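You operate a simulated robot arm through the tools that you are given. There is no shell and no other tool. Be economical: measure what you need, move in short steps, check, and stop when the job is done.

Carry out the task below with a simulated two-armed robot. There is one attempt and no reset: what you move stays moved.

TASK
Refill the bottle that matches the tap jerrycan and cap it.
Fine: the jerrycan on the blue workbench; the dish soap bottle with the same scent; up to its FULL line; lay the cap in the grey tray meanwhile; it goes back where it stood. Set down upright: what you pick out.
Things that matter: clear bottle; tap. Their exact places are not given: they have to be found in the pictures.

The check looks at the end state, three seconds after you hand in, the way a careful person would. Anything else that was tipped, shoved, dropped, spilled or broken makes it a failure. Lids that push on must go on centred and level and be pressed home; caps that screw on are set level and turned clockwise until they are tight.

THE ROBOT
Two 6-joint arms with two-finger parallel grippers on one trunk, on a base that drives. Base frame: it is fixed to the floor where the robot stands at the start and does not move with it; the origin is under the middle of the robot, x ahead of it, y to its left, z up; the surface under the hand at the start is at about z = 800. Readings come in mm, rad, newtons and seconds.
The left shoulder is at the start at [60, 187, 1172], the right one opposite. With the tool pointing down near the work surface each hand reaches from about 100 to 600 mm from the robot's upright axis, wherever it stands, measured 20 degrees to its own side. Places, roughly: tap [200, -800, 1000]. Payload 1.57 kg a hand.
The TCP of each hand is the grasp point between the finger pads, 30 mm short of the fingertips. In the tool frame z runs along the fingers and y along their closing line. Largest opening 110 mm; finger width 24, thickness 12; the body of the gripper, 48 by 112 mm, starts 78 mm behind the TCP.
Orientation is that of the tool frame in the base frame, as a unit quaternion [x, y, z, w]. With the fingers straight down and closing along the base's y, the tool's x points along the base's -x, its y along +y and its z along -z.

THE INTERFACE
- The arms move only by the tool drive_tool. It takes "left_deltas", "right_deltas" or both (then of equal length, played together; a hand with none holds still); each is a list of rows, each a list of 3 entries, a list of its own where there are three numbers: the shift along the tool's x, y, z in mm, then the turn, a rotation vector about the tool's x, y, z in rad, then the opening, from 0 (shut) to 1 (fully open). In form: [[[x, y, z], [rx, ry, rz], fingers], ...]. A call has 1 to 20 rows; each row shifts and turns the commanded pose from where the row before left it, along the tool's axes as they then stand. Rows are played at 5 a second. More than 50 mm and 0.15 rad between two rows, or a gripper value outside its range, and nothing of the call is played. A pose out of reach is approached as far as the arm can. The call stops where the force on the tool passes 40 N (or 10 N more than at its start, if that is more) or the arm is blocked; 0.2 s more then pass. The fingers move at their own pace (about 153 mm/s each) and stop on an object; they squeeze with about 25 N. The grip force told is the motor's: it shows also when the fingers shut on nothing. Time passes only in rows, and 0.2 s behind the last, so rows that do not move let the fingers close. The reply holds the time, the measured pose of the TCP, the force on the tool along the base axes, the opening and the grip force, in the units named above and with some noise, with the torque about the TCP (base axes, N m) and any sound that the robot's microphone picked up.
- Cameras (640 x 400 px; columns grow to the right, rows downward): "scene" is now at [2.3, -45, 1715.1]; the picture's right is [-0.57, -0.82, 0.00], its down [-0.61, 0.43, -0.66] and it looks along [0.54, -0.38, -0.75] (base axes); focal length 249 px, centre (320, 200). "left" rides on the left gripper at [70, -16, -141] in its tool frame; the picture's right is [0.23, 0.97, 0.00], its down [-0.86, 0.20, -0.48] and it looks along [-0.47, 0.11, 0.88] (tool axes); focal length 222 px, centre (320, 200). "right" rides on the right gripper at [70, 16, -141] in its tool frame; the picture's right is [-0.23, 0.97, 0.00], its down [-0.86, -0.20, -0.48] and it looks along [-0.47, -0.11, 0.88] (tool axes); focal length 222 px, centre (320, 200).
- snapshot(camera): a new picture of that camera. It takes no simulated time.
- raise_lower(by): slides the trunk up (or, below 0, down) by that many mm; the arms and the scene camera ride with it, the base frame stays. It gives what a move gives, with no picture.
- base_move(legs): drives the robot by 1 to 6 legs, each [ahead, left, turn to the left] in mm, mm and rad, along the robot's own axes; the way and the turn of a leg run together, so that a leg with both is an arc; at most 1500 mm and 3.142 rad a leg. The arms and the cameras ride along, it lands a little off, and it stops where it bumps. It gives what a move gives.
- turn_head(pan, tilt): turns the head with the scene camera to pan (to the left, within 1.501 rad either way) and tilt (down, from -0.506 to 1.204), counted from straight ahead of the robot. It gives what a move gives.
- point_at(camera, pixels): for up to 12 pixels [column, row] of the newest picture of that camera ("zoom" is the newest enlarged one), the place [x, y, z] in the base frame of the surface seen there, good to about 3 mm. It takes no simulated time.
- inspect(camera, box): a new picture of the part [left, top, right, bottom] of that camera's present view, enlarged. It takes no simulated time.
- close_job(): hands the job in; it is judged then, once.

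Keep the steps short. Do not move on a guess: measure, check each grasp and each placing, and mend mistakes. In all there are 80 turns and 70 pictures (those below and enlarged ones count). Leave the grippers open and the arms clear of the work at the hand-in unless told otherwise, and finish with a single line.

The tools are called after ">>>" by a JSON object that holds its "op" and its "data". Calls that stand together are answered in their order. drive_tool: Moves the arms, as the interface text tells. Its arguments: {"type":"object","properties":{"left_deltas":{"type":"array"},"right_deltas":{"type":"array"}},"required":[]} The other tools are called the same way: raise_lower (by) slides the trunk up or down; base_move (legs) drives the base; turn_head (pan, tilt) turns the head that bears the scene camera; snapshot (camera) takes a picture; point_at (camera, pixels) gives the place of the surface under pixels of a picture; inspect (camera, box) takes an enlarged picture of a part of a camera's view; close_job () hands the job in.

At the start:

```text
time_s: 0.0
left_tool_pos: [405.6, 18.2, 1255.3]
left_orientation: [-0.001, 1.0, 0.0, 0.002]
left_ft_force: [0.5, 0.3, 1.1]
left_wrist_torque: [0.03, 0.01, 0.01]
left_finger_gap: 110.1
left_finger_force: 0.0
right_tool_pos: [359.6, -306.2, 1293.9]
right_orientation: [0.0, 1.0, 0.0, 0.0]
right_ft_force: [-0.2, -0.1, 0.5]
right_wrist_torque: [0.01, 0.03, -0.02]
right_finger_gap: 109.9
right_finger_force: 0.1
trunk travel left (down, up): [-800.0, 190.0]
robot x, y, heading: [-1.5, 0.6, 0.002]
head pan, tilt: [-0.611, 0.848]
```

scene: 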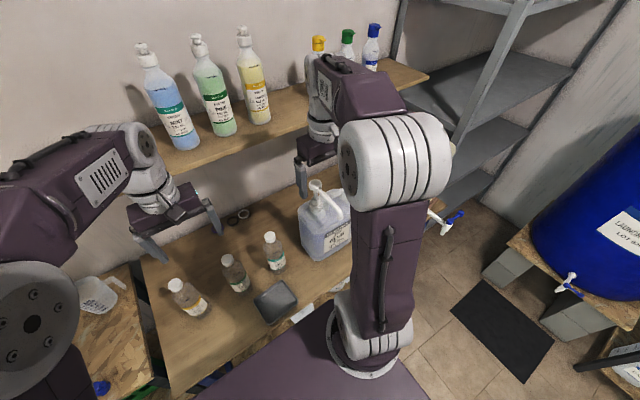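
right: 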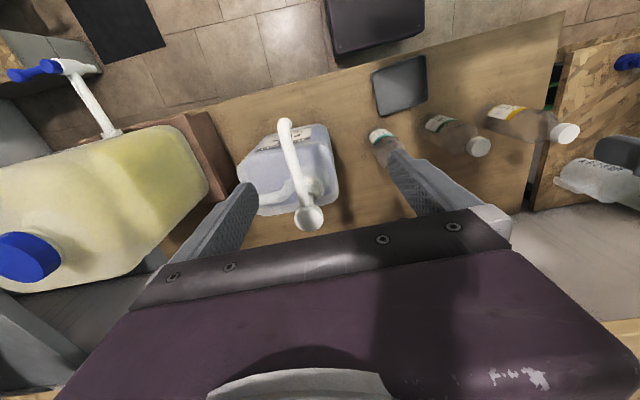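
left: 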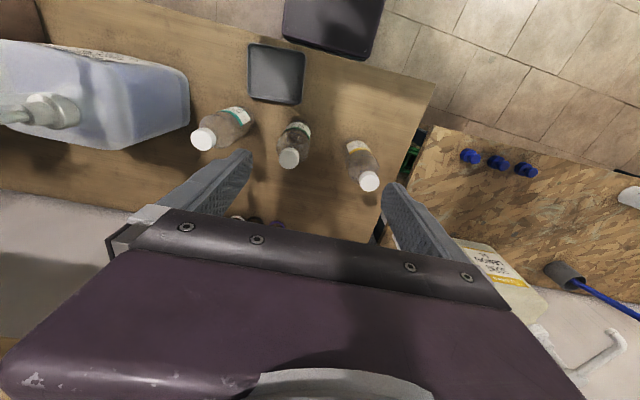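

I see three small clear bottles, a grey tray and a pump can in front of me, and a tap can to the right. I'll turn the head right to look for the blue workbench.

>>> {"op": "turn_head", "data": {"pan": -1.35, "tilt": 0.75}}

>>> {"op": "snapshot", "data": {"camera": "scene"}}

>>> {"op": "inspect", "data": {"camera": "left", "box": [160, 20, 440, 220]}}

```text
time_s: 1.1
left_tool_pos: [406.3, 18.2, 1254.3]
left_orientation: [0.0, 1.0, 0.0, 0.001]
left_ft_force: [0.3, -0.1, -0.3]
left_wrist_torque: [0.01, 0.01, -0.02]
left_finger_gap: 110.0
left_finger_force: 0.1
right_tool_pos: [360.7, -305.4, 1295.2]
right_orientation: [-0.001, 1.0, 0.0, 0.001]
right_ft_force: [-0.2, 0.6, -0.7]
right_wrist_torque: [-0.03, -0.02, -0.02]
right_finger_gap: 110.0
right_finger_force: 0.0
trunk travel left (down, up): [-800.0, 190.0]
robot x, y, heading: [-2.5, 0.9, -0.003]
head pan, tilt: [-1.349, 0.75]
```

```text
66 pictures are left
```

scene: 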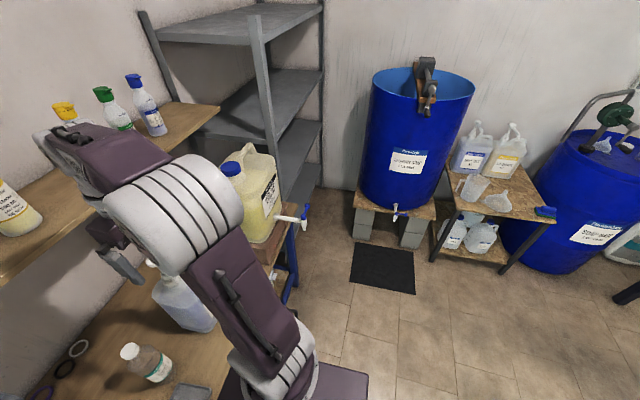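

```text
2.00 times, centred on (300, 120) of left
```

zoom: 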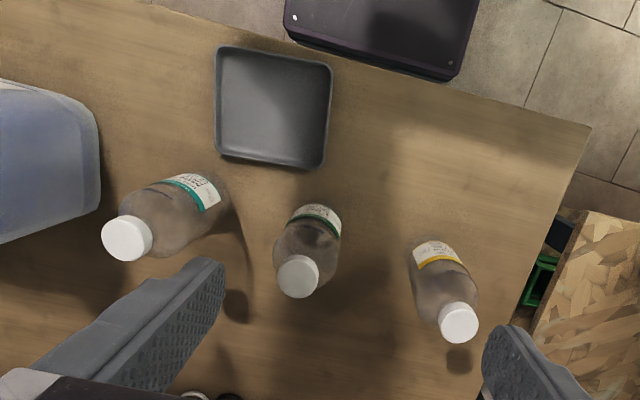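

The yellow can at (255,190) has a tap at (292,218) and sits on a blue-legged bench. I'll zoom in to read its label and the bottle labels.

>>> {"op": "inspect", "data": {"camera": "scene", "box": [200, 130, 330, 260]}}

>>> {"op": "inspect", "data": {"camera": "left", "box": [330, 120, 400, 200]}}

>>> {"op": "inspect", "data": {"camera": "left", "box": [220, 90, 330, 170]}}

>>> {"op": "turn_head", "data": {"pan": 0.0, "tilt": 1.0}}

>>> {"op": "snapshot", "data": {"camera": "scene"}}

```text
3.08 times, centred on (265, 195) of scene
```

zoom: 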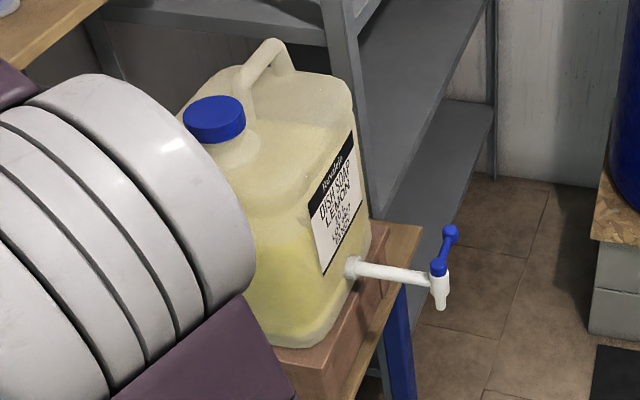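

```text
5.00 times, centred on (365, 160) of left
```

zoom: 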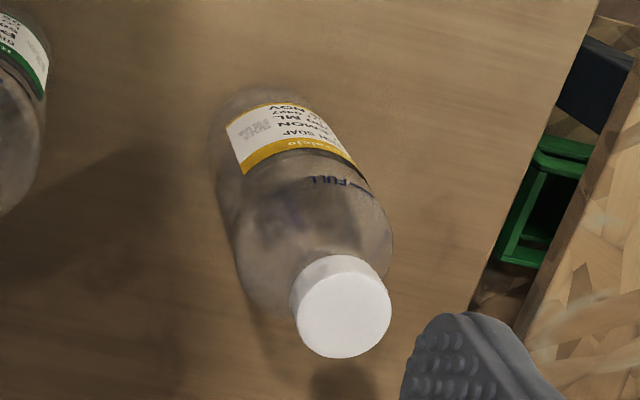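

```text
5.00 times, centred on (275, 130) of left
```

zoom: 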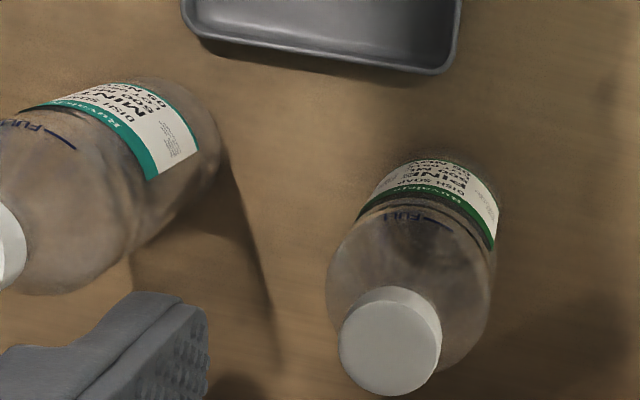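

```text
time_s: 2.6
left_tool_pos: [406.9, 18.6, 1255.8]
left_orientation: [-0.001, 1.0, -0.001, 0.0]
left_ft_force: [0.5, -0.1, -0.6]
left_wrist_torque: [0.0, -0.02, -0.06]
left_finger_gap: 110.2
left_finger_force: 0.1
right_tool_pos: [359.8, -305.2, 1294.1]
right_orientation: [0.0, 1.0, 0.0, 0.0]
right_ft_force: [0.2, -0.1, 0.4]
right_wrist_torque: [0.01, 0.03, -0.01]
right_finger_gap: 110.3
right_finger_force: 0.1
trunk travel left (down, up): [-800.0, 190.0]
robot x, y, heading: [1.2, -1.1, -0.001]
head pan, tilt: [0.0, 1.0]
```

```text
61 pictures are left
```

scene: 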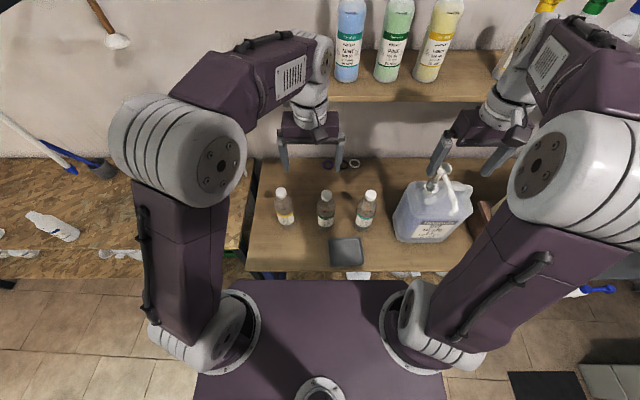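

The tap can holds dish soap lemon, and the yellow-label bottle, leftmost at (284,207), is also dish soap lemon. Now I'll measure the bottle, tray and neighbours.

>>> {"op": "inspect", "data": {"camera": "scene", "box": [250, 150, 410, 280]}}

>>> {"op": "snapshot", "data": {"camera": "left"}}

>>> {"op": "point_at", "data": {"camera": "left", "pixels": [[369, 181], [289, 158], [203, 139], [355, 150], [276, 75], [250, 45], [303, 52], [297, 103], [250, 97], [340, 180], [420, 100], [296, 131]]}}

>>> {"op": "point_at", "data": {"camera": "scene", "pixels": [[280, 191], [326, 195], [370, 195], [347, 250], [285, 215], [286, 228], [275, 240], [400, 190], [572, 292], [608, 288]]}}

```text
3.08 times, centred on (330, 215) of scene
```

zoom: 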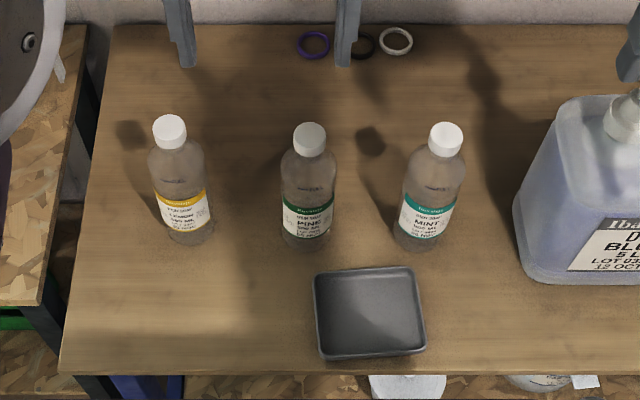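

```text
59 pictures are left
```

left: 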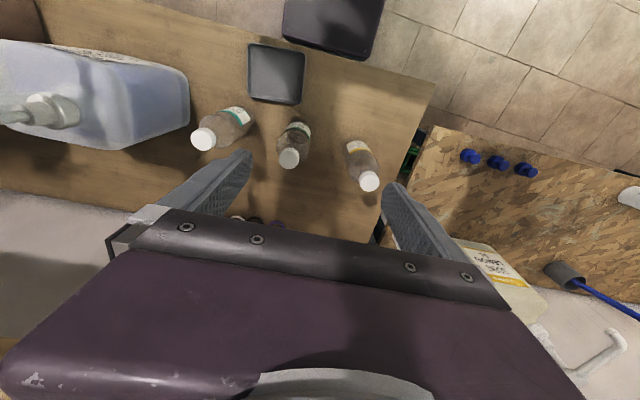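

```text
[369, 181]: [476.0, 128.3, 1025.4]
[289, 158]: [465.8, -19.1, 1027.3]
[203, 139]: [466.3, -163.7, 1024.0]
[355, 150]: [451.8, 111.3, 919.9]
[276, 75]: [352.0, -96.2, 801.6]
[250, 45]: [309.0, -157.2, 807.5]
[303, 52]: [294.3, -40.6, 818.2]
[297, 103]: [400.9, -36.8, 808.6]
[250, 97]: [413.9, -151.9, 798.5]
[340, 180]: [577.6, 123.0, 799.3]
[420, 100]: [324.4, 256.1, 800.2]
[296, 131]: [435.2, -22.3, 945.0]
```

```text
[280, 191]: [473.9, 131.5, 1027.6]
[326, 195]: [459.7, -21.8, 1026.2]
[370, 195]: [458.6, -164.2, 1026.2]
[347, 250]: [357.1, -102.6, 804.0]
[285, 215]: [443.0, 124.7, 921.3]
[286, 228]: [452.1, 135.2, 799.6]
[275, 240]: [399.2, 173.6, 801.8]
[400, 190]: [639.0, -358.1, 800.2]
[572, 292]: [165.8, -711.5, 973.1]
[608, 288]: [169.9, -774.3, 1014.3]
```

Lemon bottle axis is about (476,129) with the top at 1027. The tray is around (352,-97). Before moving I'll measure the shelf edge, bench edge and base edge for clearance.

>>> {"op": "point_at", "data": {"camera": "scene", "pixels": [[390, 97], [390, 85], [340, 100], [310, 262], [310, 270], [240, 285], [310, 285], [60, 250], [200, 240], [352, 40], [285, 205], [284, 209]]}}

>>> {"op": "inspect", "data": {"camera": "scene", "box": [264, 180, 304, 235]}}

```text
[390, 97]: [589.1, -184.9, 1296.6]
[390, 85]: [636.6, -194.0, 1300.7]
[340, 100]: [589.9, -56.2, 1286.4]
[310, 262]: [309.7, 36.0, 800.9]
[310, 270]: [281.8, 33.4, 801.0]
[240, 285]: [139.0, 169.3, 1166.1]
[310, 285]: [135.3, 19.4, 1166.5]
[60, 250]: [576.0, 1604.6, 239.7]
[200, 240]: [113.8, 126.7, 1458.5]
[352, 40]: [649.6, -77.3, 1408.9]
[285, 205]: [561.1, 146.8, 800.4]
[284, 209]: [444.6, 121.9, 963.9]
```

```text
7.27 times, centred on (284, 208) of scene
```

zoom: 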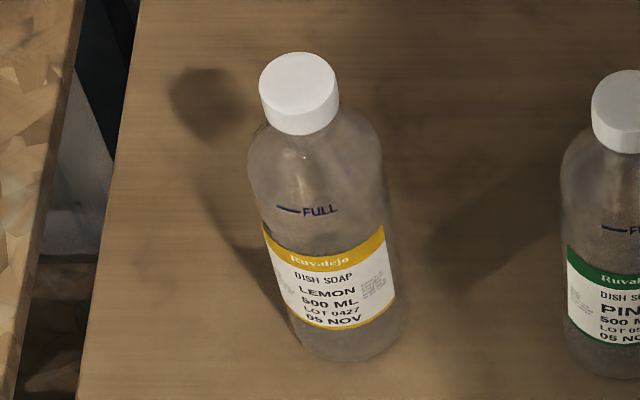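

>>> {"op": "point_at", "data": {"camera": "zoom", "pixels": [[288, 210], [320, 210], [320, 240], [340, 325], [299, 118], [300, 132], [261, 95], [338, 95], [255, 190], [384, 190], [298, 75], [345, 350]]}}

>>> {"op": "base_move", "data": {"legs": [[0, 120, 0]]}}

```text
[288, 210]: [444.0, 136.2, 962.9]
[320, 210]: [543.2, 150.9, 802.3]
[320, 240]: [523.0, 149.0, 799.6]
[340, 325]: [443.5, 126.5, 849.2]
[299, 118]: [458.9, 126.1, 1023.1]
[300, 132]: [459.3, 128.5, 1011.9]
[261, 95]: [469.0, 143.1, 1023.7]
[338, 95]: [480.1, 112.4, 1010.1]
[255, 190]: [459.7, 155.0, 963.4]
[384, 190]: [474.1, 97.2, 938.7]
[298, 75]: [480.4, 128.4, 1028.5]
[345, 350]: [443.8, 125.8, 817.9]
```

```text
time_s: 3.8
left_tool_pos: [406.2, 134.2, 1255.1]
left_orientation: [0.0, 1.0, 0.002, 0.0]
left_ft_force: [-0.2, 0.5, 0.0]
left_wrist_torque: [0.03, 0.0, -0.02]
left_finger_gap: 110.2
left_finger_force: 0.1
right_tool_pos: [359.9, -188.8, 1293.1]
right_orientation: [0.0, 1.0, 0.0, -0.001]
right_ft_force: [0.1, -1.4, 0.9]
right_wrist_torque: [0.02, 0.01, 0.0]
right_finger_gap: 110.0
right_finger_force: 0.1
trunk travel left (down, up): [-800.0, 190.0]
robot x, y, heading: [1.6, 120.1, 0.002]
head pan, tilt: [0.0, 1.0]
```

FULL sits at z≈963 on the bottle's front face, axis about (476,127), radius about 32. The left hand now tilts forward by 60° so it can grip the body from the front.

>>> {"op": "drive_tool", "data": {"left_deltas": [[[0, 0, 0], [0, -0.1496, 0], 1], [[0, 0, 0], [0, -0.1496, 0], 1], [[0, 0, 0], [0, -0.1496, 0], 1], [[0, 0, 0], [0, -0.1496, 0], 1], [[0, 0, 0], [0, -0.1496, 0], 1], [[0, 0, 0], [0, -0.1496, 0], 1], [[0, 0, 0], [0, -0.1496, 0], 1], [[15, 0, -25], [0, 0, 0], 1], [[43.3, 0, 25], [0, 0, 0], 1], [[43.3, 0, 25], [0, 0, 0], 1], [[43.3, 0, 25], [0, 0, 0], 1], [[43.3, 0, 25], [0, 0, 0], 1]]}}

```text
time_s: 6.4
left_tool_pos: [409.7, 79.4, 1106.8]
left_orientation: [0.001, 0.866, 0.005, 0.499]
left_ft_force: [0.5, -0.8, -0.4]
left_wrist_torque: [0.02, 0.01, 0.03]
left_finger_gap: 110.1
left_finger_force: 0.0
left hand out of reach, approached as far as the arm can: row 9, 10, 11, 12
right_tool_pos: [361.9, -188.2, 1293.4]
right_orientation: [0.001, 1.0, 0.001, -0.001]
right_ft_force: [0.4, 0.6, 0.3]
right_wrist_torque: [0.03, 0.01, 0.05]
right_finger_gap: 109.6
right_finger_force: 0.0
trunk travel left (down, up): [-800.0, 190.0]
robot x, y, heading: [1.1, 119.2, -0.004]
head pan, tilt: [0.0, 1.0]
```

The arm can't fold back that far, so approaching from the front is out of reach. I'll lift slightly and yaw the hand 60° to the right, so it comes in from the front-left where there is room.

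>>> {"op": "drive_tool", "data": {"left_deltas": [[[-43.3, 0, -25], [0, 0, 0], 1], [[0, 0, 0], [0.1296, 0, 0.0748], 1], [[0, 0, 0], [0.1296, 0, 0.0748], 1], [[0, 0, 0], [0.1296, 0, 0.0748], 1], [[0, 0, 0], [0.1296, 0, 0.0748], 1], [[0, 0, 0], [0.1296, 0, 0.0748], 1], [[0, 0, 0], [0.1296, 0, 0.0748], 1], [[0, 0, 0], [0.1296, 0, 0.0748], 1]]}}

```text
time_s: 8.2
left_tool_pos: [261.1, -63.2, 1197.6]
left_orientation: [0.41, 0.766, -0.226, 0.441]
left_ft_force: [0.2, -0.6, -0.8]
left_wrist_torque: [0.03, 0.01, 0.04]
left_finger_gap: 110.1
left_finger_force: 0.1
left hand out of reach, approached as far as the arm can: row 4, 5, 6, 7, 8
right_tool_pos: [359.0, -186.7, 1294.7]
right_orientation: [0.001, 1.0, 0.0, 0.0]
right_ft_force: [-0.3, -0.4, -0.3]
right_wrist_torque: [0.03, -0.02, 0.02]
right_finger_gap: 109.8
right_finger_force: 0.1
trunk travel left (down, up): [-800.0, 190.0]
robot x, y, heading: [3.1, 119.7, 0.003]
head pan, tilt: [0.0, 1.0]
```

The arm stopped short at (261,-63,1198), because the target was still too close to the body. I'll move the hand out and to the left in a small step.

>>> {"op": "drive_tool", "data": {"left_deltas": [[[-5, 32, -21], [0, 0, 0], 1], [[-5, 32, -21], [0, 0, 0], 1]]}}

```text
time_s: 8.8
left_tool_pos: [258.0, -61.5, 1215.8]
left_orientation: [0.415, 0.763, -0.233, 0.438]
left_ft_force: [-0.5, 0.1, 0.8]
left_wrist_torque: [-0.05, -0.01, -0.01]
left_finger_gap: 110.2
left_finger_force: 0.1
left hand out of reach, approached as far as the arm can: row 1, 2
right_tool_pos: [359.4, -186.5, 1294.8]
right_orientation: [0.0, 1.0, 0.0, 0.001]
right_ft_force: [0.1, -0.2, 0.1]
right_wrist_torque: [0.0, 0.01, 0.0]
right_finger_gap: 110.1
right_finger_force: 0.0
trunk travel left (down, up): [-800.0, 190.0]
robot x, y, heading: [-3.8, 120.5, -0.003]
head pan, tilt: [0.0, 1.0]
```

The arm is stuck short of the command, so I'll look at its configuration.

>>> {"op": "turn_head", "data": {"pan": 0.2, "tilt": 0.9}}

>>> {"op": "snapshot", "data": {"camera": "scene"}}

```text
time_s: 9.6
left_tool_pos: [258.3, -62.2, 1215.3]
left_orientation: [0.415, 0.763, -0.233, 0.438]
left_ft_force: [-0.5, -0.2, -1.3]
left_wrist_torque: [-0.04, 0.01, 0.02]
left_finger_gap: 109.8
left_finger_force: 0.1
right_tool_pos: [359.8, -187.5, 1294.0]
right_orientation: [-0.001, 1.0, 0.0, 0.0]
right_ft_force: [-0.1, 0.4, -0.8]
right_wrist_torque: [0.0, 0.01, -0.02]
right_finger_gap: 110.0
right_finger_force: 0.1
trunk travel left (down, up): [-800.0, 190.0]
robot x, y, heading: [-1.3, 119.3, 0.005]
head pan, tilt: [0.201, 0.901]
```

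```text
57 pictures are left
```

scene: 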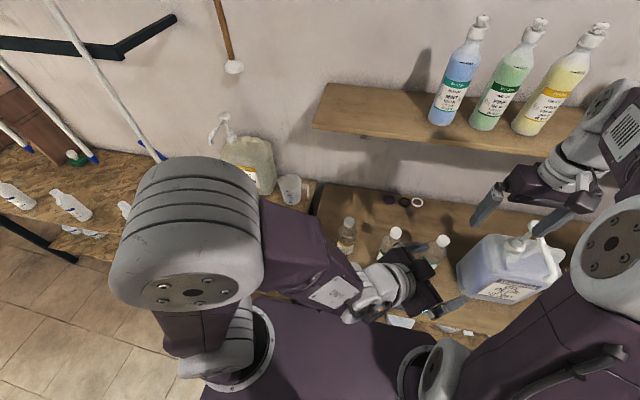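

The elbow sits high and the wrist bends too far. Lowering the trunk would bring the forearm closer to horizontal. I'll back off 200 mm first so the hands clear the bench, then lower the trunk 250 mm.

>>> {"op": "base_move", "data": {"legs": [[-200, 0, 0]]}}

>>> {"op": "raise_lower", "data": {"by": -200}}

>>> {"op": "drive_tool", "data": {"left_deltas": [[[0, 5, 0], [0, 0, 0], 1]]}}

```text
time_s: 11.2
left_tool_pos: [61.4, -63.9, 1214.7]
left_orientation: [0.416, 0.763, -0.233, 0.437]
left_ft_force: [-0.4, -0.1, -0.6]
left_wrist_torque: [-0.01, 0.02, -0.04]
left_finger_gap: 109.9
left_finger_force: 0.1
right_tool_pos: [163.7, -187.5, 1293.9]
right_orientation: [0.002, 1.0, 0.0, -0.002]
right_ft_force: [0.0, -0.1, -0.1]
right_wrist_torque: [-0.03, 0.04, 0.0]
right_finger_gap: 110.2
right_finger_force: 0.1
trunk travel left (down, up): [-800.0, 190.0]
robot x, y, heading: [-197.3, 122.3, -0.006]
head pan, tilt: [0.201, 0.901]
```

```text
time_s: 13.3
left_tool_pos: [59.5, -62.5, 1014.8]
left_orientation: [0.415, 0.762, -0.233, 0.439]
left_ft_force: [0.1, 0.2, -0.8]
left_wrist_torque: [-0.04, 0.02, -0.01]
left_finger_gap: 109.9
left_finger_force: 0.0
right_tool_pos: [160.8, -187.3, 1095.4]
right_orientation: [0.001, 1.0, 0.0, 0.0]
right_ft_force: [0.8, -0.2, 0.5]
right_wrist_torque: [0.02, 0.01, 0.01]
right_finger_gap: 109.9
right_finger_force: 0.1
trunk travel left (down, up): [-600.0, 390.0]
robot x, y, heading: [-197.9, 118.5, -0.002]
head pan, tilt: [0.201, 0.901]
```

```text
time_s: 13.7
left_tool_pos: [61.5, -59.8, 1015.6]
left_orientation: [0.414, 0.763, -0.23, 0.44]
left_ft_force: [0.2, -0.7, -0.7]
left_wrist_torque: [0.02, 0.04, -0.03]
left_finger_gap: 109.9
left_finger_force: 0.0
right_tool_pos: [160.8, -186.6, 1095.1]
right_orientation: [0.001, 1.0, 0.0, 0.0]
right_ft_force: [-0.9, -0.4, -0.2]
right_wrist_torque: [-0.04, -0.04, 0.02]
right_finger_gap: 110.1
right_finger_force: 0.1
trunk travel left (down, up): [-600.0, 390.0]
robot x, y, heading: [-193.7, 119.5, -0.003]
head pan, tilt: [0.201, 0.901]
```

After the base move the command restarted from the measured pose. I'll move the left hand out and to the left, keeping its tilt.

>>> {"op": "drive_tool", "data": {"left_deltas": [[[8.6, 36.9, -13.6], [0, 0, 0], 1], [[8.6, 36.9, -13.6], [0, 0, 0], 1], [[8.6, 36.9, -13.6], [0, 0, 0], 1], [[8.6, 36.9, -13.6], [0, 0, 0], 1], [[8.6, 36.9, -13.6], [0, 0, 0], 1], [[8.6, 36.9, -13.6], [0, 0, 0], 1], [[8.6, 36.9, -13.6], [0, 0, 0], 1], [[8.6, 36.9, -13.6], [0, 0, 0], 1]]}}

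```text
time_s: 15.5
left_tool_pos: [62.3, -60.1, 1014.8]
left_orientation: [0.415, 0.763, -0.23, 0.438]
left_ft_force: [0.4, 0.8, 0.7]
left_wrist_torque: [0.02, 0.02, 0.0]
left_finger_gap: 110.1
left_finger_force: 0.0
left hand out of reach, approached as far as the arm can: row 1, 2, 3, 4, 5, 6, 7, 8
right_tool_pos: [161.6, -186.9, 1094.4]
right_orientation: [0.002, 1.0, 0.001, 0.0]
right_ft_force: [0.2, 0.4, 0.2]
right_wrist_torque: [-0.02, -0.01, 0.0]
right_finger_gap: 110.1
right_finger_force: 0.1
trunk travel left (down, up): [-600.0, 390.0]
robot x, y, heading: [-197.0, 118.7, -0.003]
head pan, tilt: [0.201, 0.901]
```

The arm is stuck at a joint limit, so I'll undo the yaw and restart from the forward-tilted pose that worked.

>>> {"op": "drive_tool", "data": {"left_deltas": [[[0, 0, 0], [-0.1296, 0, -0.0748], 1], [[0, 0, 0], [-0.1296, 0, -0.0748], 1], [[0, 0, 0], [-0.1296, 0, -0.0748], 1], [[0, 0, 0], [-0.1296, 0, -0.0748], 1], [[0, 0, 0], [-0.1296, 0, -0.0748], 1], [[0, 0, 0], [-0.1296, 0, -0.0748], 1], [[0, 0, 0], [-0.1296, 0, -0.0748], 1]]}}

```text
time_s: 16.5
left_tool_pos: [75.6, -56.1, 1023.0]
left_orientation: [0.173, 0.842, -0.088, 0.504]
left_ft_force: [139.2, -79.7, -64.0]
left_wrist_torque: [-2.48, -11.32, 8.48]
left_finger_gap: 109.9
left_finger_force: 0.0
right_tool_pos: [161.2, -186.5, 1095.7]
right_orientation: [-0.001, 1.0, 0.0, -0.001]
right_ft_force: [0.1, -0.5, -0.6]
right_wrist_torque: [-0.02, 0.02, 0.02]
right_finger_gap: 110.1
right_finger_force: 0.1
trunk travel left (down, up): [-600.0, 390.0]
robot x, y, heading: [-197.7, 118.1, -0.0]
head pan, tilt: [0.201, 0.901]
stopped in row 5 (left hand): the force on the tool passed its limit at 82 N (the readings are from after the stop); the commanded pose is now the measured one
```

There was contact at row 5, so I'll look at what it touched.

>>> {"op": "turn_head", "data": {"pan": -0.1, "tilt": 1.1}}

>>> {"op": "snapshot", "data": {"camera": "scene"}}

```text
time_s: 17.3
left_tool_pos: [73.8, -52.6, 1019.9]
left_orientation: [0.182, 0.842, -0.081, 0.501]
left_ft_force: [101.5, 26.6, -0.5]
left_wrist_torque: [-0.06, 0.1, -8.7]
left_finger_gap: 109.9
left_finger_force: 0.1
right_tool_pos: [161.3, -188.3, 1093.6]
right_orientation: [0.002, 1.0, -0.001, 0.0]
right_ft_force: [-0.7, -0.3, -0.3]
right_wrist_torque: [0.01, -0.01, -0.02]
right_finger_gap: 110.1
right_finger_force: 0.0
trunk travel left (down, up): [-600.0, 390.0]
robot x, y, heading: [-197.4, 118.1, -0.001]
head pan, tilt: [-0.099, 1.1]
```

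```text
56 pictures are left
```

scene: 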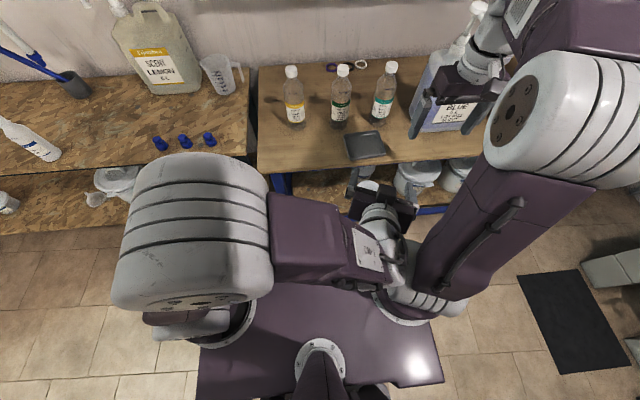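

The left wrist is pressing on the robot's own right arm, and nothing on the bench was touched. I'll move it forward, up and left to free it.

>>> {"op": "drive_tool", "data": {"left_deltas": [[[-19, 23, 16], [0, 0, 0], 1], [[-19, 23, 16], [0, 0, 0], 1], [[-19, 23, 16], [0, 0, 0], 1], [[-19, 23, 16], [0, 0, 0], 1], [[-19, 23, 16], [0, 0, 0], 1]]}}

```text
time_s: 18.5
left_tool_pos: [219.7, -0.7, 1063.5]
left_orientation: [0.182, 0.844, -0.092, 0.496]
left_ft_force: [0.5, 0.6, -0.1]
left_wrist_torque: [-0.02, -0.02, -0.03]
left_finger_gap: 110.1
left_finger_force: 0.1
right_tool_pos: [161.5, -187.5, 1094.3]
right_orientation: [0.001, 1.0, 0.001, 0.0]
right_ft_force: [0.0, 0.6, 0.5]
right_wrist_torque: [0.0, 0.05, -0.02]
right_finger_gap: 110.1
right_finger_force: 0.0
trunk travel left (down, up): [-600.0, 390.0]
robot x, y, heading: [-199.2, 121.4, 0.003]
head pan, tilt: [-0.099, 1.1]
```

It is free now at (220,-1,1063) and obeying. The next target is the pre-grasp point beside the lemon bottle at about (388,164,895).

>>> {"op": "drive_tool", "data": {"left_deltas": [[[-3.4, 39.8, 8.2], [0, 0, 0], 1], [[-3.4, 39.8, 8.2], [0, 0, 0], 1], [[-3.4, 39.8, 8.2], [0, 0, 0], 1], [[-3.4, 39.8, 8.2], [0, 0, 0], 1], [[-3.4, 39.8, 8.2], [0, 0, 0], 1], [[31, 3.8, 30], [0, 0, 0], 1], [[31, 3.8, 30], [0, 0, 0], 1], [[31, 3.8, 30], [0, 0, 0], 1], [[31, 3.8, 30], [0, 0, 0], 1]]}}

>>> {"op": "snapshot", "data": {"camera": "left"}}

```text
time_s: 20.5
left_tool_pos: [310.0, 52.2, 921.5]
left_orientation: [0.183, 0.845, -0.085, 0.495]
left_ft_force: [-0.4, 0.2, -0.1]
left_wrist_torque: [0.0, -0.02, -0.01]
left_finger_gap: 110.0
left_finger_force: 0.1
left hand out of reach, approached as far as the arm can: row 4, 5, 6, 7, 8, 9
right_tool_pos: [163.7, -188.7, 1093.8]
right_orientation: [0.0, 1.0, 0.0, 0.0]
right_ft_force: [0.1, -0.3, -0.7]
right_wrist_torque: [0.02, 0.0, 0.0]
right_finger_gap: 110.2
right_finger_force: 0.1
trunk travel left (down, up): [-600.0, 390.0]
robot x, y, heading: [-196.6, 120.3, -0.005]
head pan, tilt: [-0.099, 1.1]
```

```text
55 pictures are left
```

left: 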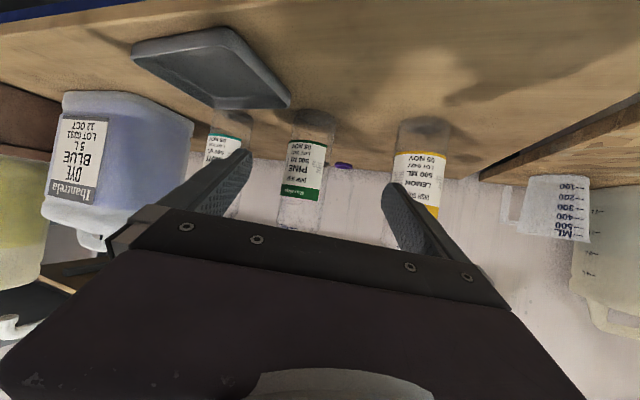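

It stopped at (310,52,921), which is a sideways limit of the arm. Driving the base 105 mm left brings the hand in line with the lemon bottle, and nothing stands in that path.

>>> {"op": "base_move", "data": {"legs": [[0, 105, 0]]}}

>>> {"op": "snapshot", "data": {"camera": "left"}}

```text
time_s: 21.7
left_tool_pos: [309.7, 157.4, 922.4]
left_orientation: [0.182, 0.844, -0.085, 0.496]
left_ft_force: [1.5, 0.1, 0.6]
left_wrist_torque: [0.01, 0.0, 0.01]
left_finger_gap: 110.1
left_finger_force: 0.2
right_tool_pos: [161.3, -83.0, 1095.3]
right_orientation: [0.002, 1.0, 0.0, 0.0]
right_ft_force: [-0.4, 0.3, 0.4]
right_wrist_torque: [-0.02, 0.0, 0.01]
right_finger_gap: 110.4
right_finger_force: 0.1
trunk travel left (down, up): [-600.0, 390.0]
robot x, y, heading: [-200.3, 224.1, -0.006]
head pan, tilt: [-0.099, 1.1]
```

```text
54 pictures are left
```

left: 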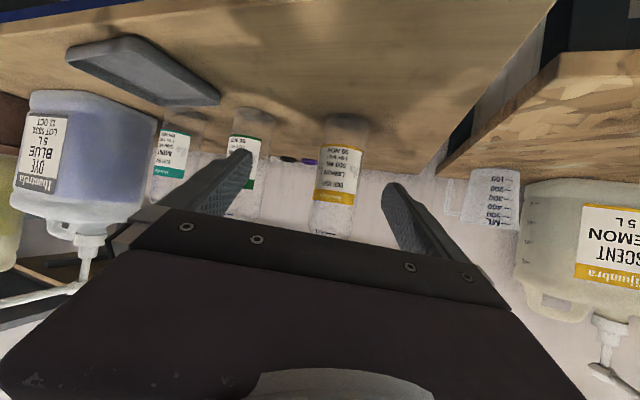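

The bottle is at (340,185) in the upside-down left view, between the fingers. I'll step in to the pre-grasp point (388,164,892).

>>> {"op": "drive_tool", "data": {"left_deltas": [[[-3.5, 18, 38], [0, 0, 0], 1], [[-3.5, 18, 38], [0, 0, 0], 1]]}}

>>> {"op": "snapshot", "data": {"camera": "left"}}

```text
time_s: 22.3
left_tool_pos: [371.4, 137.5, 890.8]
left_orientation: [0.18, 0.846, -0.08, 0.495]
left_ft_force: [0.4, -0.8, 0.1]
left_wrist_torque: [0.01, 0.07, 0.05]
left_finger_gap: 110.0
left_finger_force: 0.1
left hand out of reach, approached as far as the arm can: row 1, 2
right_tool_pos: [161.7, -82.4, 1094.1]
right_orientation: [0.002, 1.0, 0.0, 0.0]
right_ft_force: [0.5, 0.4, -0.2]
right_wrist_torque: [0.01, 0.01, -0.01]
right_finger_gap: 109.8
right_finger_force: 0.1
trunk travel left (down, up): [-600.0, 390.0]
robot x, y, heading: [-196.6, 225.3, -0.001]
head pan, tilt: [-0.099, 1.1]
```

```text
53 pictures are left
```

left: 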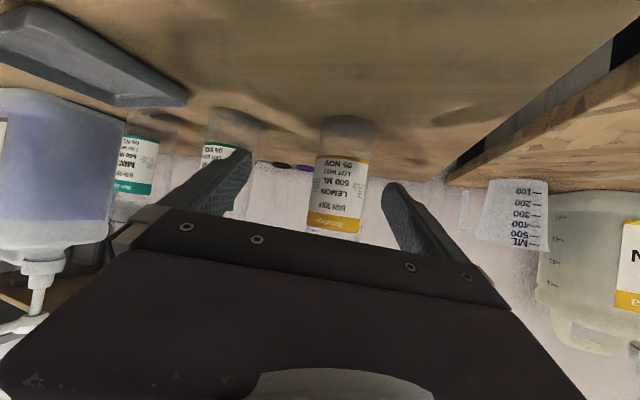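

It's still at the sideways limit, so I'll shift the base 50 mm further left.

>>> {"op": "base_move", "data": {"legs": [[0, 50, 0]]}}

```text
time_s: 23.2
left_tool_pos: [369.7, 188.2, 891.6]
left_orientation: [0.181, 0.846, -0.081, 0.495]
left_ft_force: [0.0, 0.0, -0.2]
left_wrist_torque: [-0.02, 0.01, 0.0]
left_finger_gap: 110.2
left_finger_force: 0.0
right_tool_pos: [160.5, -32.7, 1094.7]
right_orientation: [0.001, 1.0, 0.001, 0.0]
right_ft_force: [-0.2, 0.8, 0.4]
right_wrist_torque: [-0.03, -0.03, 0.01]
right_finger_gap: 109.6
right_finger_force: 0.1
trunk travel left (down, up): [-600.0, 390.0]
robot x, y, heading: [-198.3, 277.0, -0.004]
head pan, tilt: [-0.099, 1.1]
```

The pose is (370,188,892). I'll align on the bottle line, then advance along the heading until the bottle is between the pads.

>>> {"op": "drive_tool", "data": {"left_deltas": [[[-11, -18, 18], [0, 0, 0], 1], [[-12.3, 0.8, 21.5], [0, 0, 0], 1], [[-12.3, 0.8, 21.5], [0, 0, 0], 1]]}}

>>> {"op": "snapshot", "data": {"camera": "left"}}

```text
time_s: 24.0
left_tool_pos: [428.7, 144.0, 891.4]
left_orientation: [0.18, 0.846, -0.079, 0.496]
left_ft_force: [0.0, -0.2, -0.7]
left_wrist_torque: [0.0, 0.01, 0.02]
left_finger_gap: 110.1
left_finger_force: 0.1
right_tool_pos: [161.0, -32.6, 1093.8]
right_orientation: [0.003, 1.0, 0.0, -0.001]
right_ft_force: [-0.7, 0.3, 0.5]
right_wrist_torque: [0.0, 0.06, -0.03]
right_finger_gap: 110.1
right_finger_force: 0.0
trunk travel left (down, up): [-600.0, 390.0]
robot x, y, heading: [-197.5, 274.1, -0.003]
head pan, tilt: [-0.099, 1.1]
```

```text
52 pictures are left
```

left: 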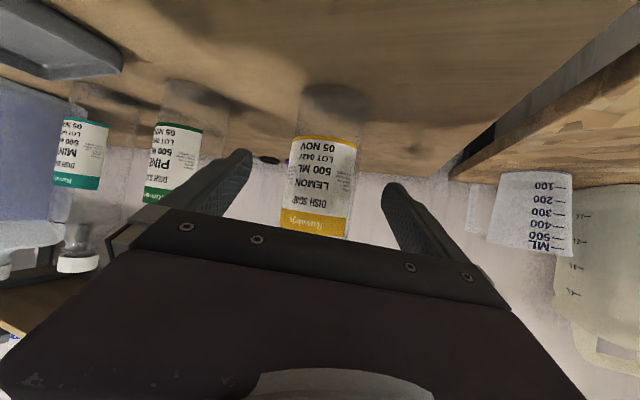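

The bottle is centred between the fingers. I'll go the last 50 mm, then close.

>>> {"op": "drive_tool", "data": {"left_deltas": [[[-12.3, 0.8, 21.5], [0, 0, 0], 1], [[-12.3, 1, 21.5], [0, 0, 0], 1], [[0, 0, 0], [0, 0, 0], 0.75], [[0, 0, 0], [0, 0, 0], 0.4], [[0, 0, 0], [0, 0, 0], 0.4], [[0, 0, 0], [0, 0, 0], 0.4]]}}

>>> {"op": "snapshot", "data": {"camera": "left"}}

```text
time_s: 25.4
left_tool_pos: [474.4, 127.9, 892.5]
left_orientation: [0.18, 0.846, -0.08, 0.496]
left_ft_force: [0.3, 0.1, 1.5]
left_wrist_torque: [-0.09, -0.06, 0.02]
left_finger_gap: 64.4
left_finger_force: 24.9
right_tool_pos: [160.9, -31.8, 1093.2]
right_orientation: [0.001, 1.0, 0.0, 0.001]
right_ft_force: [0.2, 0.6, 0.2]
right_wrist_torque: [-0.02, -0.01, 0.01]
right_finger_gap: 110.1
right_finger_force: 0.1
trunk travel left (down, up): [-600.0, 390.0]
robot x, y, heading: [-196.6, 278.2, -0.005]
head pan, tilt: [-0.099, 1.1]
```

```text
51 pictures are left
```

left: 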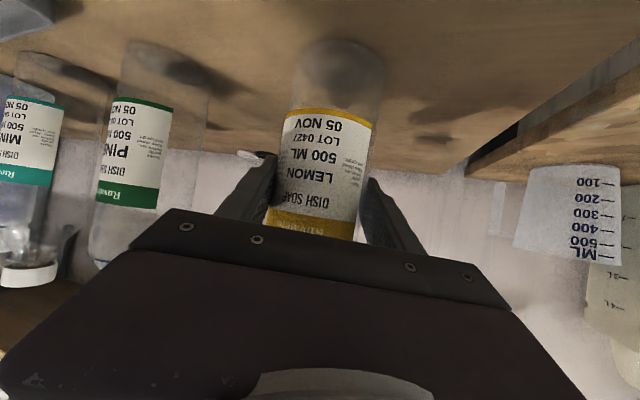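

The grasp is good: gap 64.4 at 25 N, with the TCP 92.5 mm above the bottle's base. I'll lift it 50 mm and pull it back to free space at about (304,98), where the right hand can reach the cap.

>>> {"op": "drive_tool", "data": {"left_deltas": [[[-21.5, 1, -12.5], [0, 0, 0], 0.4], [[-21.5, 1, -12.5], [0, 0, 0], 0.4], [[17.2, -23.2, -32], [0, 0, 0], 0.4], [[17.2, -23.2, -32], [0, 0, 0], 0.4], [[17.2, -23.2, -32], [0, 0, 0], 0.4], [[17.2, -23.2, -32], [0, 0, 0], 0.4]]}}

>>> {"op": "turn_head", "data": {"pan": -0.2, "tilt": 0.95}}

>>> {"op": "snapshot", "data": {"camera": "scene"}}

```text
time_s: 26.8
left_tool_pos: [306.1, 98.1, 942.9]
left_orientation: [0.18, 0.846, -0.079, 0.495]
left_ft_force: [-0.3, 0.1, -0.2]
left_wrist_torque: [-0.01, -0.02, -0.01]
left_finger_gap: 64.3
left_finger_force: 25.3
right_tool_pos: [160.0, -32.8, 1093.5]
right_orientation: [0.002, 1.0, 0.0, -0.001]
right_ft_force: [0.0, -0.3, 0.5]
right_wrist_torque: [-0.02, -0.03, -0.02]
right_finger_gap: 109.9
right_finger_force: 0.0
trunk travel left (down, up): [-600.0, 390.0]
robot x, y, heading: [-195.6, 274.4, 0.0]
head pan, tilt: [-0.099, 1.1]
```

```text
time_s: 27.5
left_tool_pos: [308.1, 98.9, 941.6]
left_orientation: [0.179, 0.846, -0.08, 0.496]
left_ft_force: [0.1, 0.3, -0.3]
left_wrist_torque: [0.0, -0.02, 0.02]
left_finger_gap: 64.4
left_finger_force: 25.2
right_tool_pos: [161.0, -32.1, 1094.3]
right_orientation: [0.002, 1.0, 0.0, -0.001]
right_ft_force: [-0.8, 0.0, 0.1]
right_wrist_torque: [-0.01, -0.03, 0.01]
right_finger_gap: 109.8
right_finger_force: 0.1
trunk travel left (down, up): [-600.0, 390.0]
robot x, y, heading: [-198.5, 275.1, -0.002]
head pan, tilt: [-0.201, 0.949]
```

```text
50 pictures are left
```

scene: 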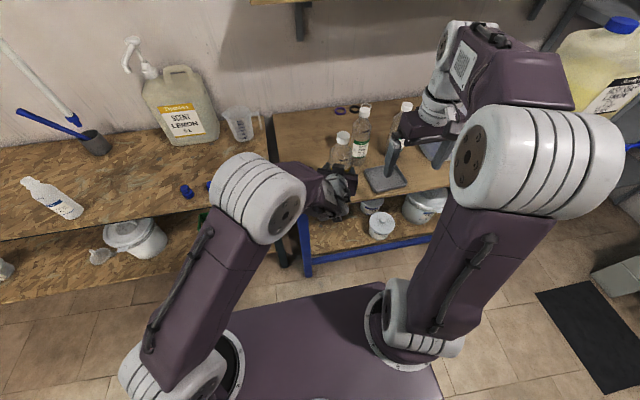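

The bottle is held upright at (342,150). I'll measure the cap centre, then bring the right hand over it.

>>> {"op": "inspect", "data": {"camera": "scene", "box": [310, 110, 380, 210]}}

>>> {"op": "point_at", "data": {"camera": "scene", "pixels": [[343, 134], [343, 138], [338, 137], [348, 137], [385, 178]]}}

>>> {"op": "drive_tool", "data": {"right_deltas": [[[0, 0, -40], [0, 0, 0], 0.7], [[-36, 33, 0], [0, 0, 0], 0.7], [[-36, 33, 0], [0, 0, 0], 0.7], [[-36, 33, 0], [0, 0, 0], 0.7], [[-36, 32, 0], [0, 0, 0], 0.7]]}}

>>> {"op": "snapshot", "data": {"camera": "right"}}

```text
4.00 times, centred on (345, 160) of scene
```

zoom: 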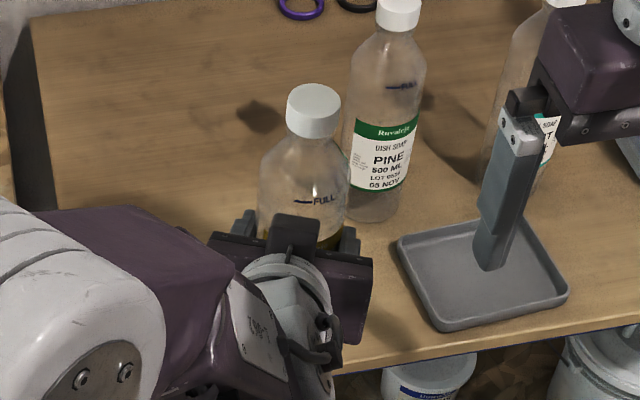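

```text
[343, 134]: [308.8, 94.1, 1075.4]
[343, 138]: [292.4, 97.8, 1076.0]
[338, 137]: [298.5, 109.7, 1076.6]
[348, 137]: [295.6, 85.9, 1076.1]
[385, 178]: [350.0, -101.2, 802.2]
```

```text
time_s: 28.7
left_tool_pos: [308.6, 98.8, 939.7]
left_orientation: [0.18, 0.847, -0.08, 0.494]
left_ft_force: [0.1, 0.0, -0.4]
left_wrist_torque: [0.0, 0.03, 0.01]
left_finger_gap: 64.1
left_finger_force: 25.4
right_tool_pos: [307.0, 97.2, 1133.6]
right_orientation: [0.003, 1.0, 0.0, -0.003]
right_ft_force: [0.4, 0.1, 0.1]
right_wrist_torque: [0.0, 0.05, 0.0]
right_finger_gap: 76.9
right_finger_force: 0.1
trunk travel left (down, up): [-600.0, 390.0]
robot x, y, heading: [-198.1, 273.2, -0.004]
head pan, tilt: [-0.201, 0.949]
```

```text
48 pictures are left
```

right: 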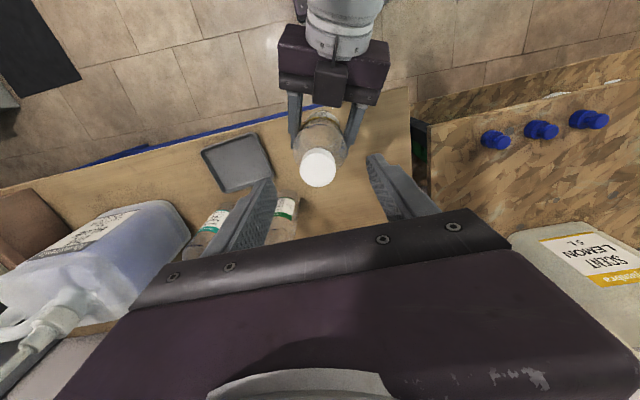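

The right hand is above. I'll measure the cap in its camera at around (318,168).

>>> {"op": "point_at", "data": {"camera": "right", "pixels": [[318, 168], [301, 168], [335, 168], [318, 151], [318, 184]]}}

```text
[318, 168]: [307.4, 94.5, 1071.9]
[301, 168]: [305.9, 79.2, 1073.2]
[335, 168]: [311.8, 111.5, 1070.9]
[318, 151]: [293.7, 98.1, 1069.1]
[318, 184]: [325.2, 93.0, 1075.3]
```

The cap centre is about (309,96), with the top at about 1074. I'll lower so the tips sit at the cap's skirt, then close.

>>> {"op": "drive_tool", "data": {"right_deltas": [[[-2, -1, 30], [0, 0, 0], 0.7], [[0, 0, 29], [0, 0, 0], 0.7], [[0, 0, 0], [0, 0, 0], 0.45], [[0, 0, 0], [0, 0, 0], 0.2], [[0, 0, 0], [0, 0, 0], 0.2]]}}

>>> {"op": "snapshot", "data": {"camera": "right"}}

```text
time_s: 29.9
left_tool_pos: [307.9, 100.2, 941.7]
left_orientation: [0.179, 0.846, -0.08, 0.496]
left_ft_force: [-0.6, 9.7, 0.3]
left_wrist_torque: [-1.14, 0.05, 0.01]
left_finger_gap: 64.1
left_finger_force: 25.6
right_tool_pos: [305.9, 96.0, 1077.1]
right_orientation: [0.001, 1.0, -0.001, -0.001]
right_ft_force: [0.2, -9.0, -0.6]
right_wrist_torque: [-0.04, -0.1, -0.01]
right_finger_gap: 32.7
right_finger_force: 25.0
trunk travel left (down, up): [-600.0, 390.0]
robot x, y, heading: [-200.2, 273.7, -0.003]
head pan, tilt: [-0.201, 0.949]
```

```text
47 pictures are left
```

right: 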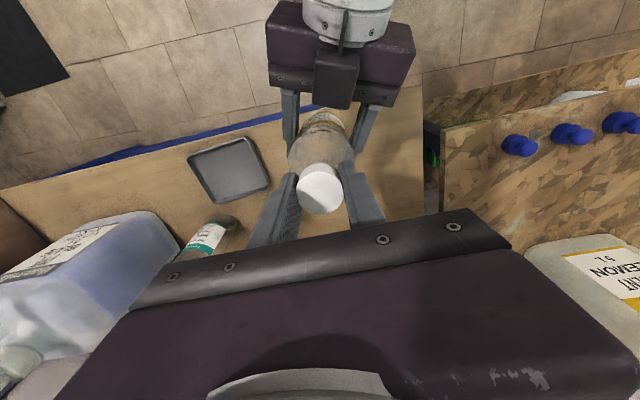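

I have the cap with a 32.7 mm gap and some side load. I'll ease that by 2 mm and turn counter-clockwise as seen from above, which is tool z negative.

>>> {"op": "drive_tool", "data": {"right_deltas": [[[-1, -2, 0], [0, 0, 0], 0.2], [[0, 0, 0], [0, 0, -0.14], 0.2], [[0, 0, 0], [0, 0, -0.14], 0.2], [[0, 0, 0], [0, 0, -0.14], 0.2], [[0, 0, 0], [0, 0, -0.14], 0.2], [[0, 0, 0], [0, 0, -0.14], 0.2], [[0, 0, 0], [0, 0, -0.14], 0.2], [[0, 0, 0], [0, 0, -0.14], 0.2], [[0, 0, 0], [0, 0, -0.14], 0.2]]}}

```text
time_s: 31.9
left_tool_pos: [307.4, 99.0, 940.2]
left_orientation: [0.181, 0.846, -0.08, 0.495]
left_ft_force: [-1.6, 7.8, -1.6]
left_wrist_torque: [-1.17, -0.12, 0.02]
left_finger_gap: 64.5
left_finger_force: 25.0
right_tool_pos: [309.9, 94.2, 1075.6]
right_orientation: [-0.53, 0.848, -0.001, 0.001]
right_ft_force: [2.2, -8.8, 1.1]
right_wrist_torque: [0.02, -0.15, 0.0]
right_finger_gap: 32.5
right_finger_force: 25.3
trunk travel left (down, up): [-600.0, 390.0]
robot x, y, heading: [-198.2, 273.1, -0.005]
head pan, tilt: [-0.201, 0.949]
```

It turned 64° freely with no torque left. I'll ease the side load again and keep turning.

>>> {"op": "drive_tool", "data": {"right_deltas": [[[2.7, -1.3, 0], [0, 0, 0], 0.2], [[0, 0, 0], [0, 0, -0.14], 0.2], [[0, 0, 0], [0, 0, -0.14], 0.2], [[0, 0, 0], [0, 0, -0.14], 0.2], [[0, 0, 0], [0, 0, -0.14], 0.2], [[0, 0, 0], [0, 0, -0.14], 0.2], [[0, 0, 0], [0, 0, -0.14], 0.2], [[0, 0, 0], [0, 0, -0.14], 0.2], [[0, 0, 0], [0, 0, -0.14], 0.2], [[0, 0, 0], [0, 0, -0.14], 0.2]]}}

>>> {"op": "inspect", "data": {"camera": "scene", "box": [290, 90, 410, 210]}}

```text
time_s: 34.1
left_tool_pos: [307.1, 99.0, 941.8]
left_orientation: [0.181, 0.846, -0.08, 0.495]
left_ft_force: [-9.4, -3.8, -7.6]
left_wrist_torque: [0.37, -0.62, -0.07]
left_finger_gap: 64.4
left_finger_force: 24.7
right_tool_pos: [308.9, 91.9, 1076.4]
right_orientation: [0.928, -0.372, 0.0, 0.0]
right_ft_force: [9.0, 4.1, 7.0]
right_wrist_torque: [0.24, -0.57, -0.1]
right_finger_gap: 32.6
right_finger_force: 25.2
trunk travel left (down, up): [-600.0, 390.0]
robot x, y, heading: [-194.7, 275.9, -0.006]
head pan, tilt: [-0.201, 0.949]
```

```text
3.33 times, centred on (350, 150) of scene
```

zoom: 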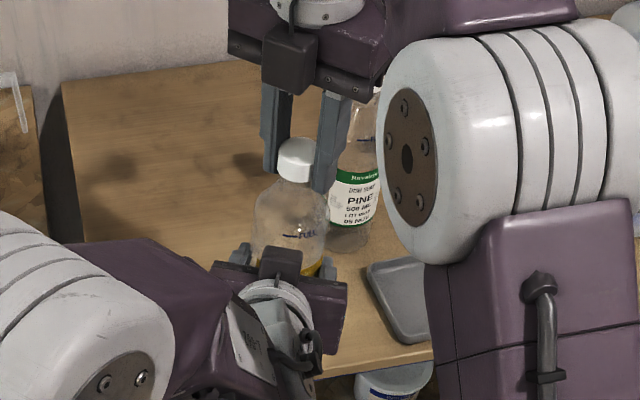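

An upward load of 7 N shows the cap is rising, so it is unscrewing. I'll ease up 2 mm, correct sideways and keep turning with a slight lift.

>>> {"op": "drive_tool", "data": {"right_deltas": [[[0.4, -1.8, -1.5], [0, 0, 0], 0.2], [[0, 0, -0.1], [0, 0, -0.14], 0.2], [[0, 0, -0.1], [0, 0, -0.14], 0.2], [[0, 0, -0.1], [0, 0, -0.14], 0.2], [[0, 0, -0.1], [0, 0, -0.14], 0.2], [[0, 0, -0.1], [0, 0, -0.14], 0.2], [[0, 0, -0.1], [0, 0, -0.14], 0.2], [[0, 0, -0.1], [0, 0, -0.14], 0.2], [[0, 0, -0.1], [0, 0, -0.14], 0.2], [[0, 0, -0.1], [0, 0, -0.14], 0.2]]}}

```text
time_s: 35.8
left_tool_pos: [306.9, 105.4, 935.9]
left_orientation: [0.172, 0.851, -0.078, 0.49]
left_ft_force: [-2.3, 15.1, 0.3]
left_wrist_torque: [-1.39, 0.01, 0.0]
left_finger_gap: 84.3
left_finger_force: 24.6
right_tool_pos: [300.6, 155.0, 1076.5]
right_orientation: [1.0, 0.02, 0.005, 0.015]
right_ft_force: [2.2, -15.6, -1.0]
right_wrist_torque: [-0.78, -0.26, 0.03]
right_finger_gap: 36.2
right_finger_force: 25.1
right hand out of reach, approached as far as the arm can: row 6, 7, 8
trunk travel left (down, up): [-600.0, 390.0]
robot x, y, heading: [-196.3, 273.9, -0.004]
head pan, tilt: [-0.201, 0.949]
stopped in row 8 (left hand): the force on the tool passed its limit at 46 N (the readings are from after the stop); the commanded pose is now the measured one
```

The right wrist hit its limit and dragged sideways, and the left gap now reads 84. I'll look before moving anything.

>>> {"op": "inspect", "data": {"camera": "scene", "box": [290, 90, 410, 210]}}

>>> {"op": "snapshot", "data": {"camera": "right"}}

>>> {"op": "snapshot", "data": {"camera": "left"}}

```text
3.33 times, centred on (350, 150) of scene
```

zoom: 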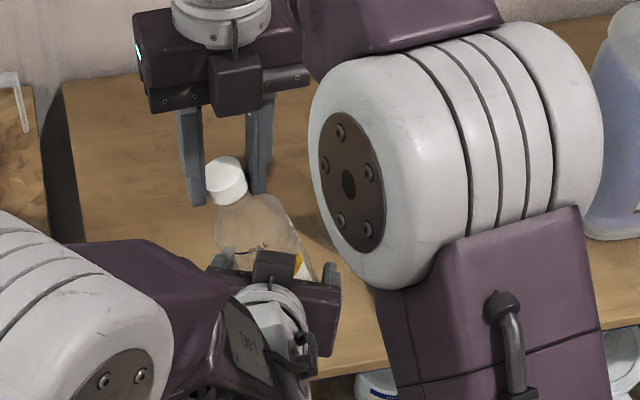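

```text
44 pictures are left
```

right: 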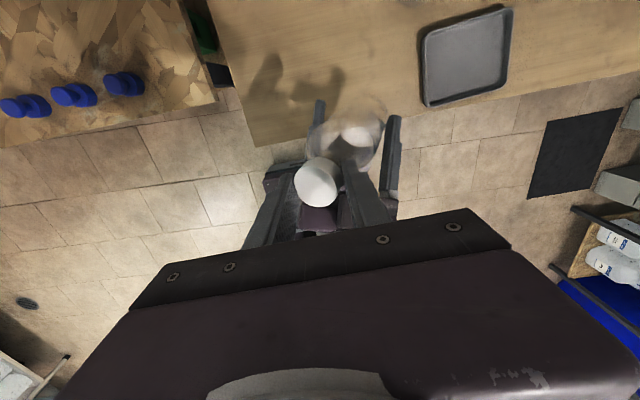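

```text
43 pictures are left
```

left: 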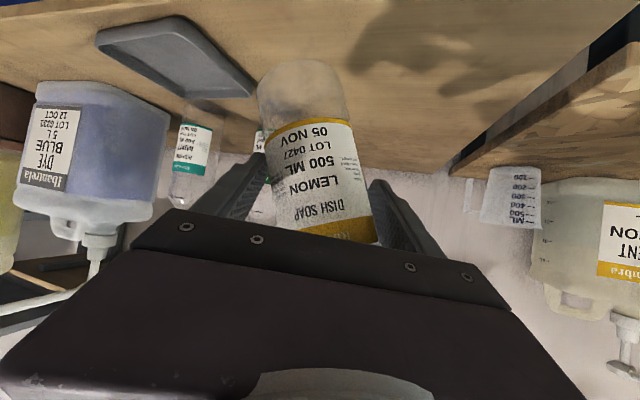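

The bottle is tilted about 20° in the left grip and is still capped, empty and held. I'll bring the right hand back gently to above the bottle axis while turning back slightly out of the wrist limit, which will straighten it.

>>> {"op": "drive_tool", "data": {"right_deltas": [[[0, 6, 0], [0, 0, 0.08], 0.2], [[0, 8, 0], [0, 0, 0.08], 0.2], [[1, 10, 0], [0, 0, 0.08], 0.2], [[2, 10, 0], [0, 0, 0.06], 0.2]]}}

```text
time_s: 36.8
left_tool_pos: [306.1, 102.3, 936.4]
left_orientation: [0.175, 0.85, -0.078, 0.491]
left_ft_force: [3.4, -1.2, 0.5]
left_wrist_torque: [-0.16, 0.23, -0.03]
left_finger_gap: 70.3
left_finger_force: 25.0
right_tool_pos: [299.4, 123.1, 1076.4]
right_orientation: [0.992, -0.129, 0.005, 0.01]
right_ft_force: [-3.2, 0.5, 1.0]
right_wrist_torque: [0.29, 0.22, -0.01]
right_finger_gap: 32.4
right_finger_force: 24.8
trunk travel left (down, up): [-600.0, 390.0]
robot x, y, heading: [-199.4, 272.9, -0.003]
head pan, tilt: [-0.201, 0.949]
```

It is straightening, with the gap down to 70. I'll continue to (308,95).

>>> {"op": "drive_tool", "data": {"right_deltas": [[[5, 8, -0.5], [0, 0, 0], 0.2], [[5, 8, -0.5], [0, 0, 0], 0.2], [[5, 8, -0.5], [0, 0, 0], 0.2], [[0, 0, 0], [0, 0, 0], 0.2]]}}

>>> {"op": "snapshot", "data": {"camera": "left"}}

```text
time_s: 37.8
left_tool_pos: [307.6, 102.4, 936.1]
left_orientation: [0.176, 0.85, -0.078, 0.491]
left_ft_force: [3.4, -12.3, 2.1]
left_wrist_torque: [0.92, 0.2, -0.03]
left_finger_gap: 64.1
left_finger_force: 25.1
right_tool_pos: [309.0, 95.1, 1077.6]
right_orientation: [0.992, -0.128, 0.006, 0.01]
right_ft_force: [-4.5, 12.6, -2.0]
right_wrist_torque: [0.89, 0.39, -0.01]
right_finger_gap: 32.4
right_finger_force: 25.8
trunk travel left (down, up): [-600.0, 390.0]
robot x, y, heading: [-199.1, 269.0, -0.006]
head pan, tilt: [-0.201, 0.949]
```

```text
42 pictures are left
```

left: 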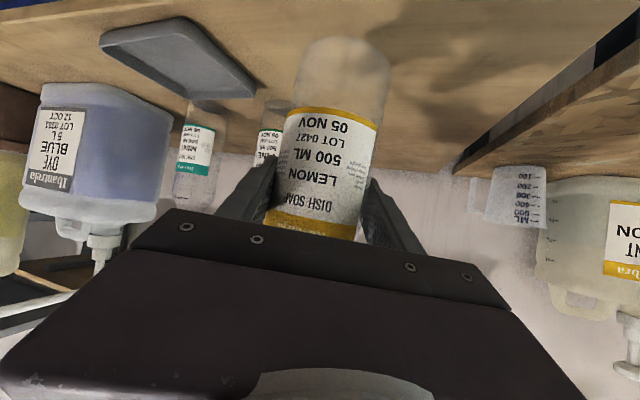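

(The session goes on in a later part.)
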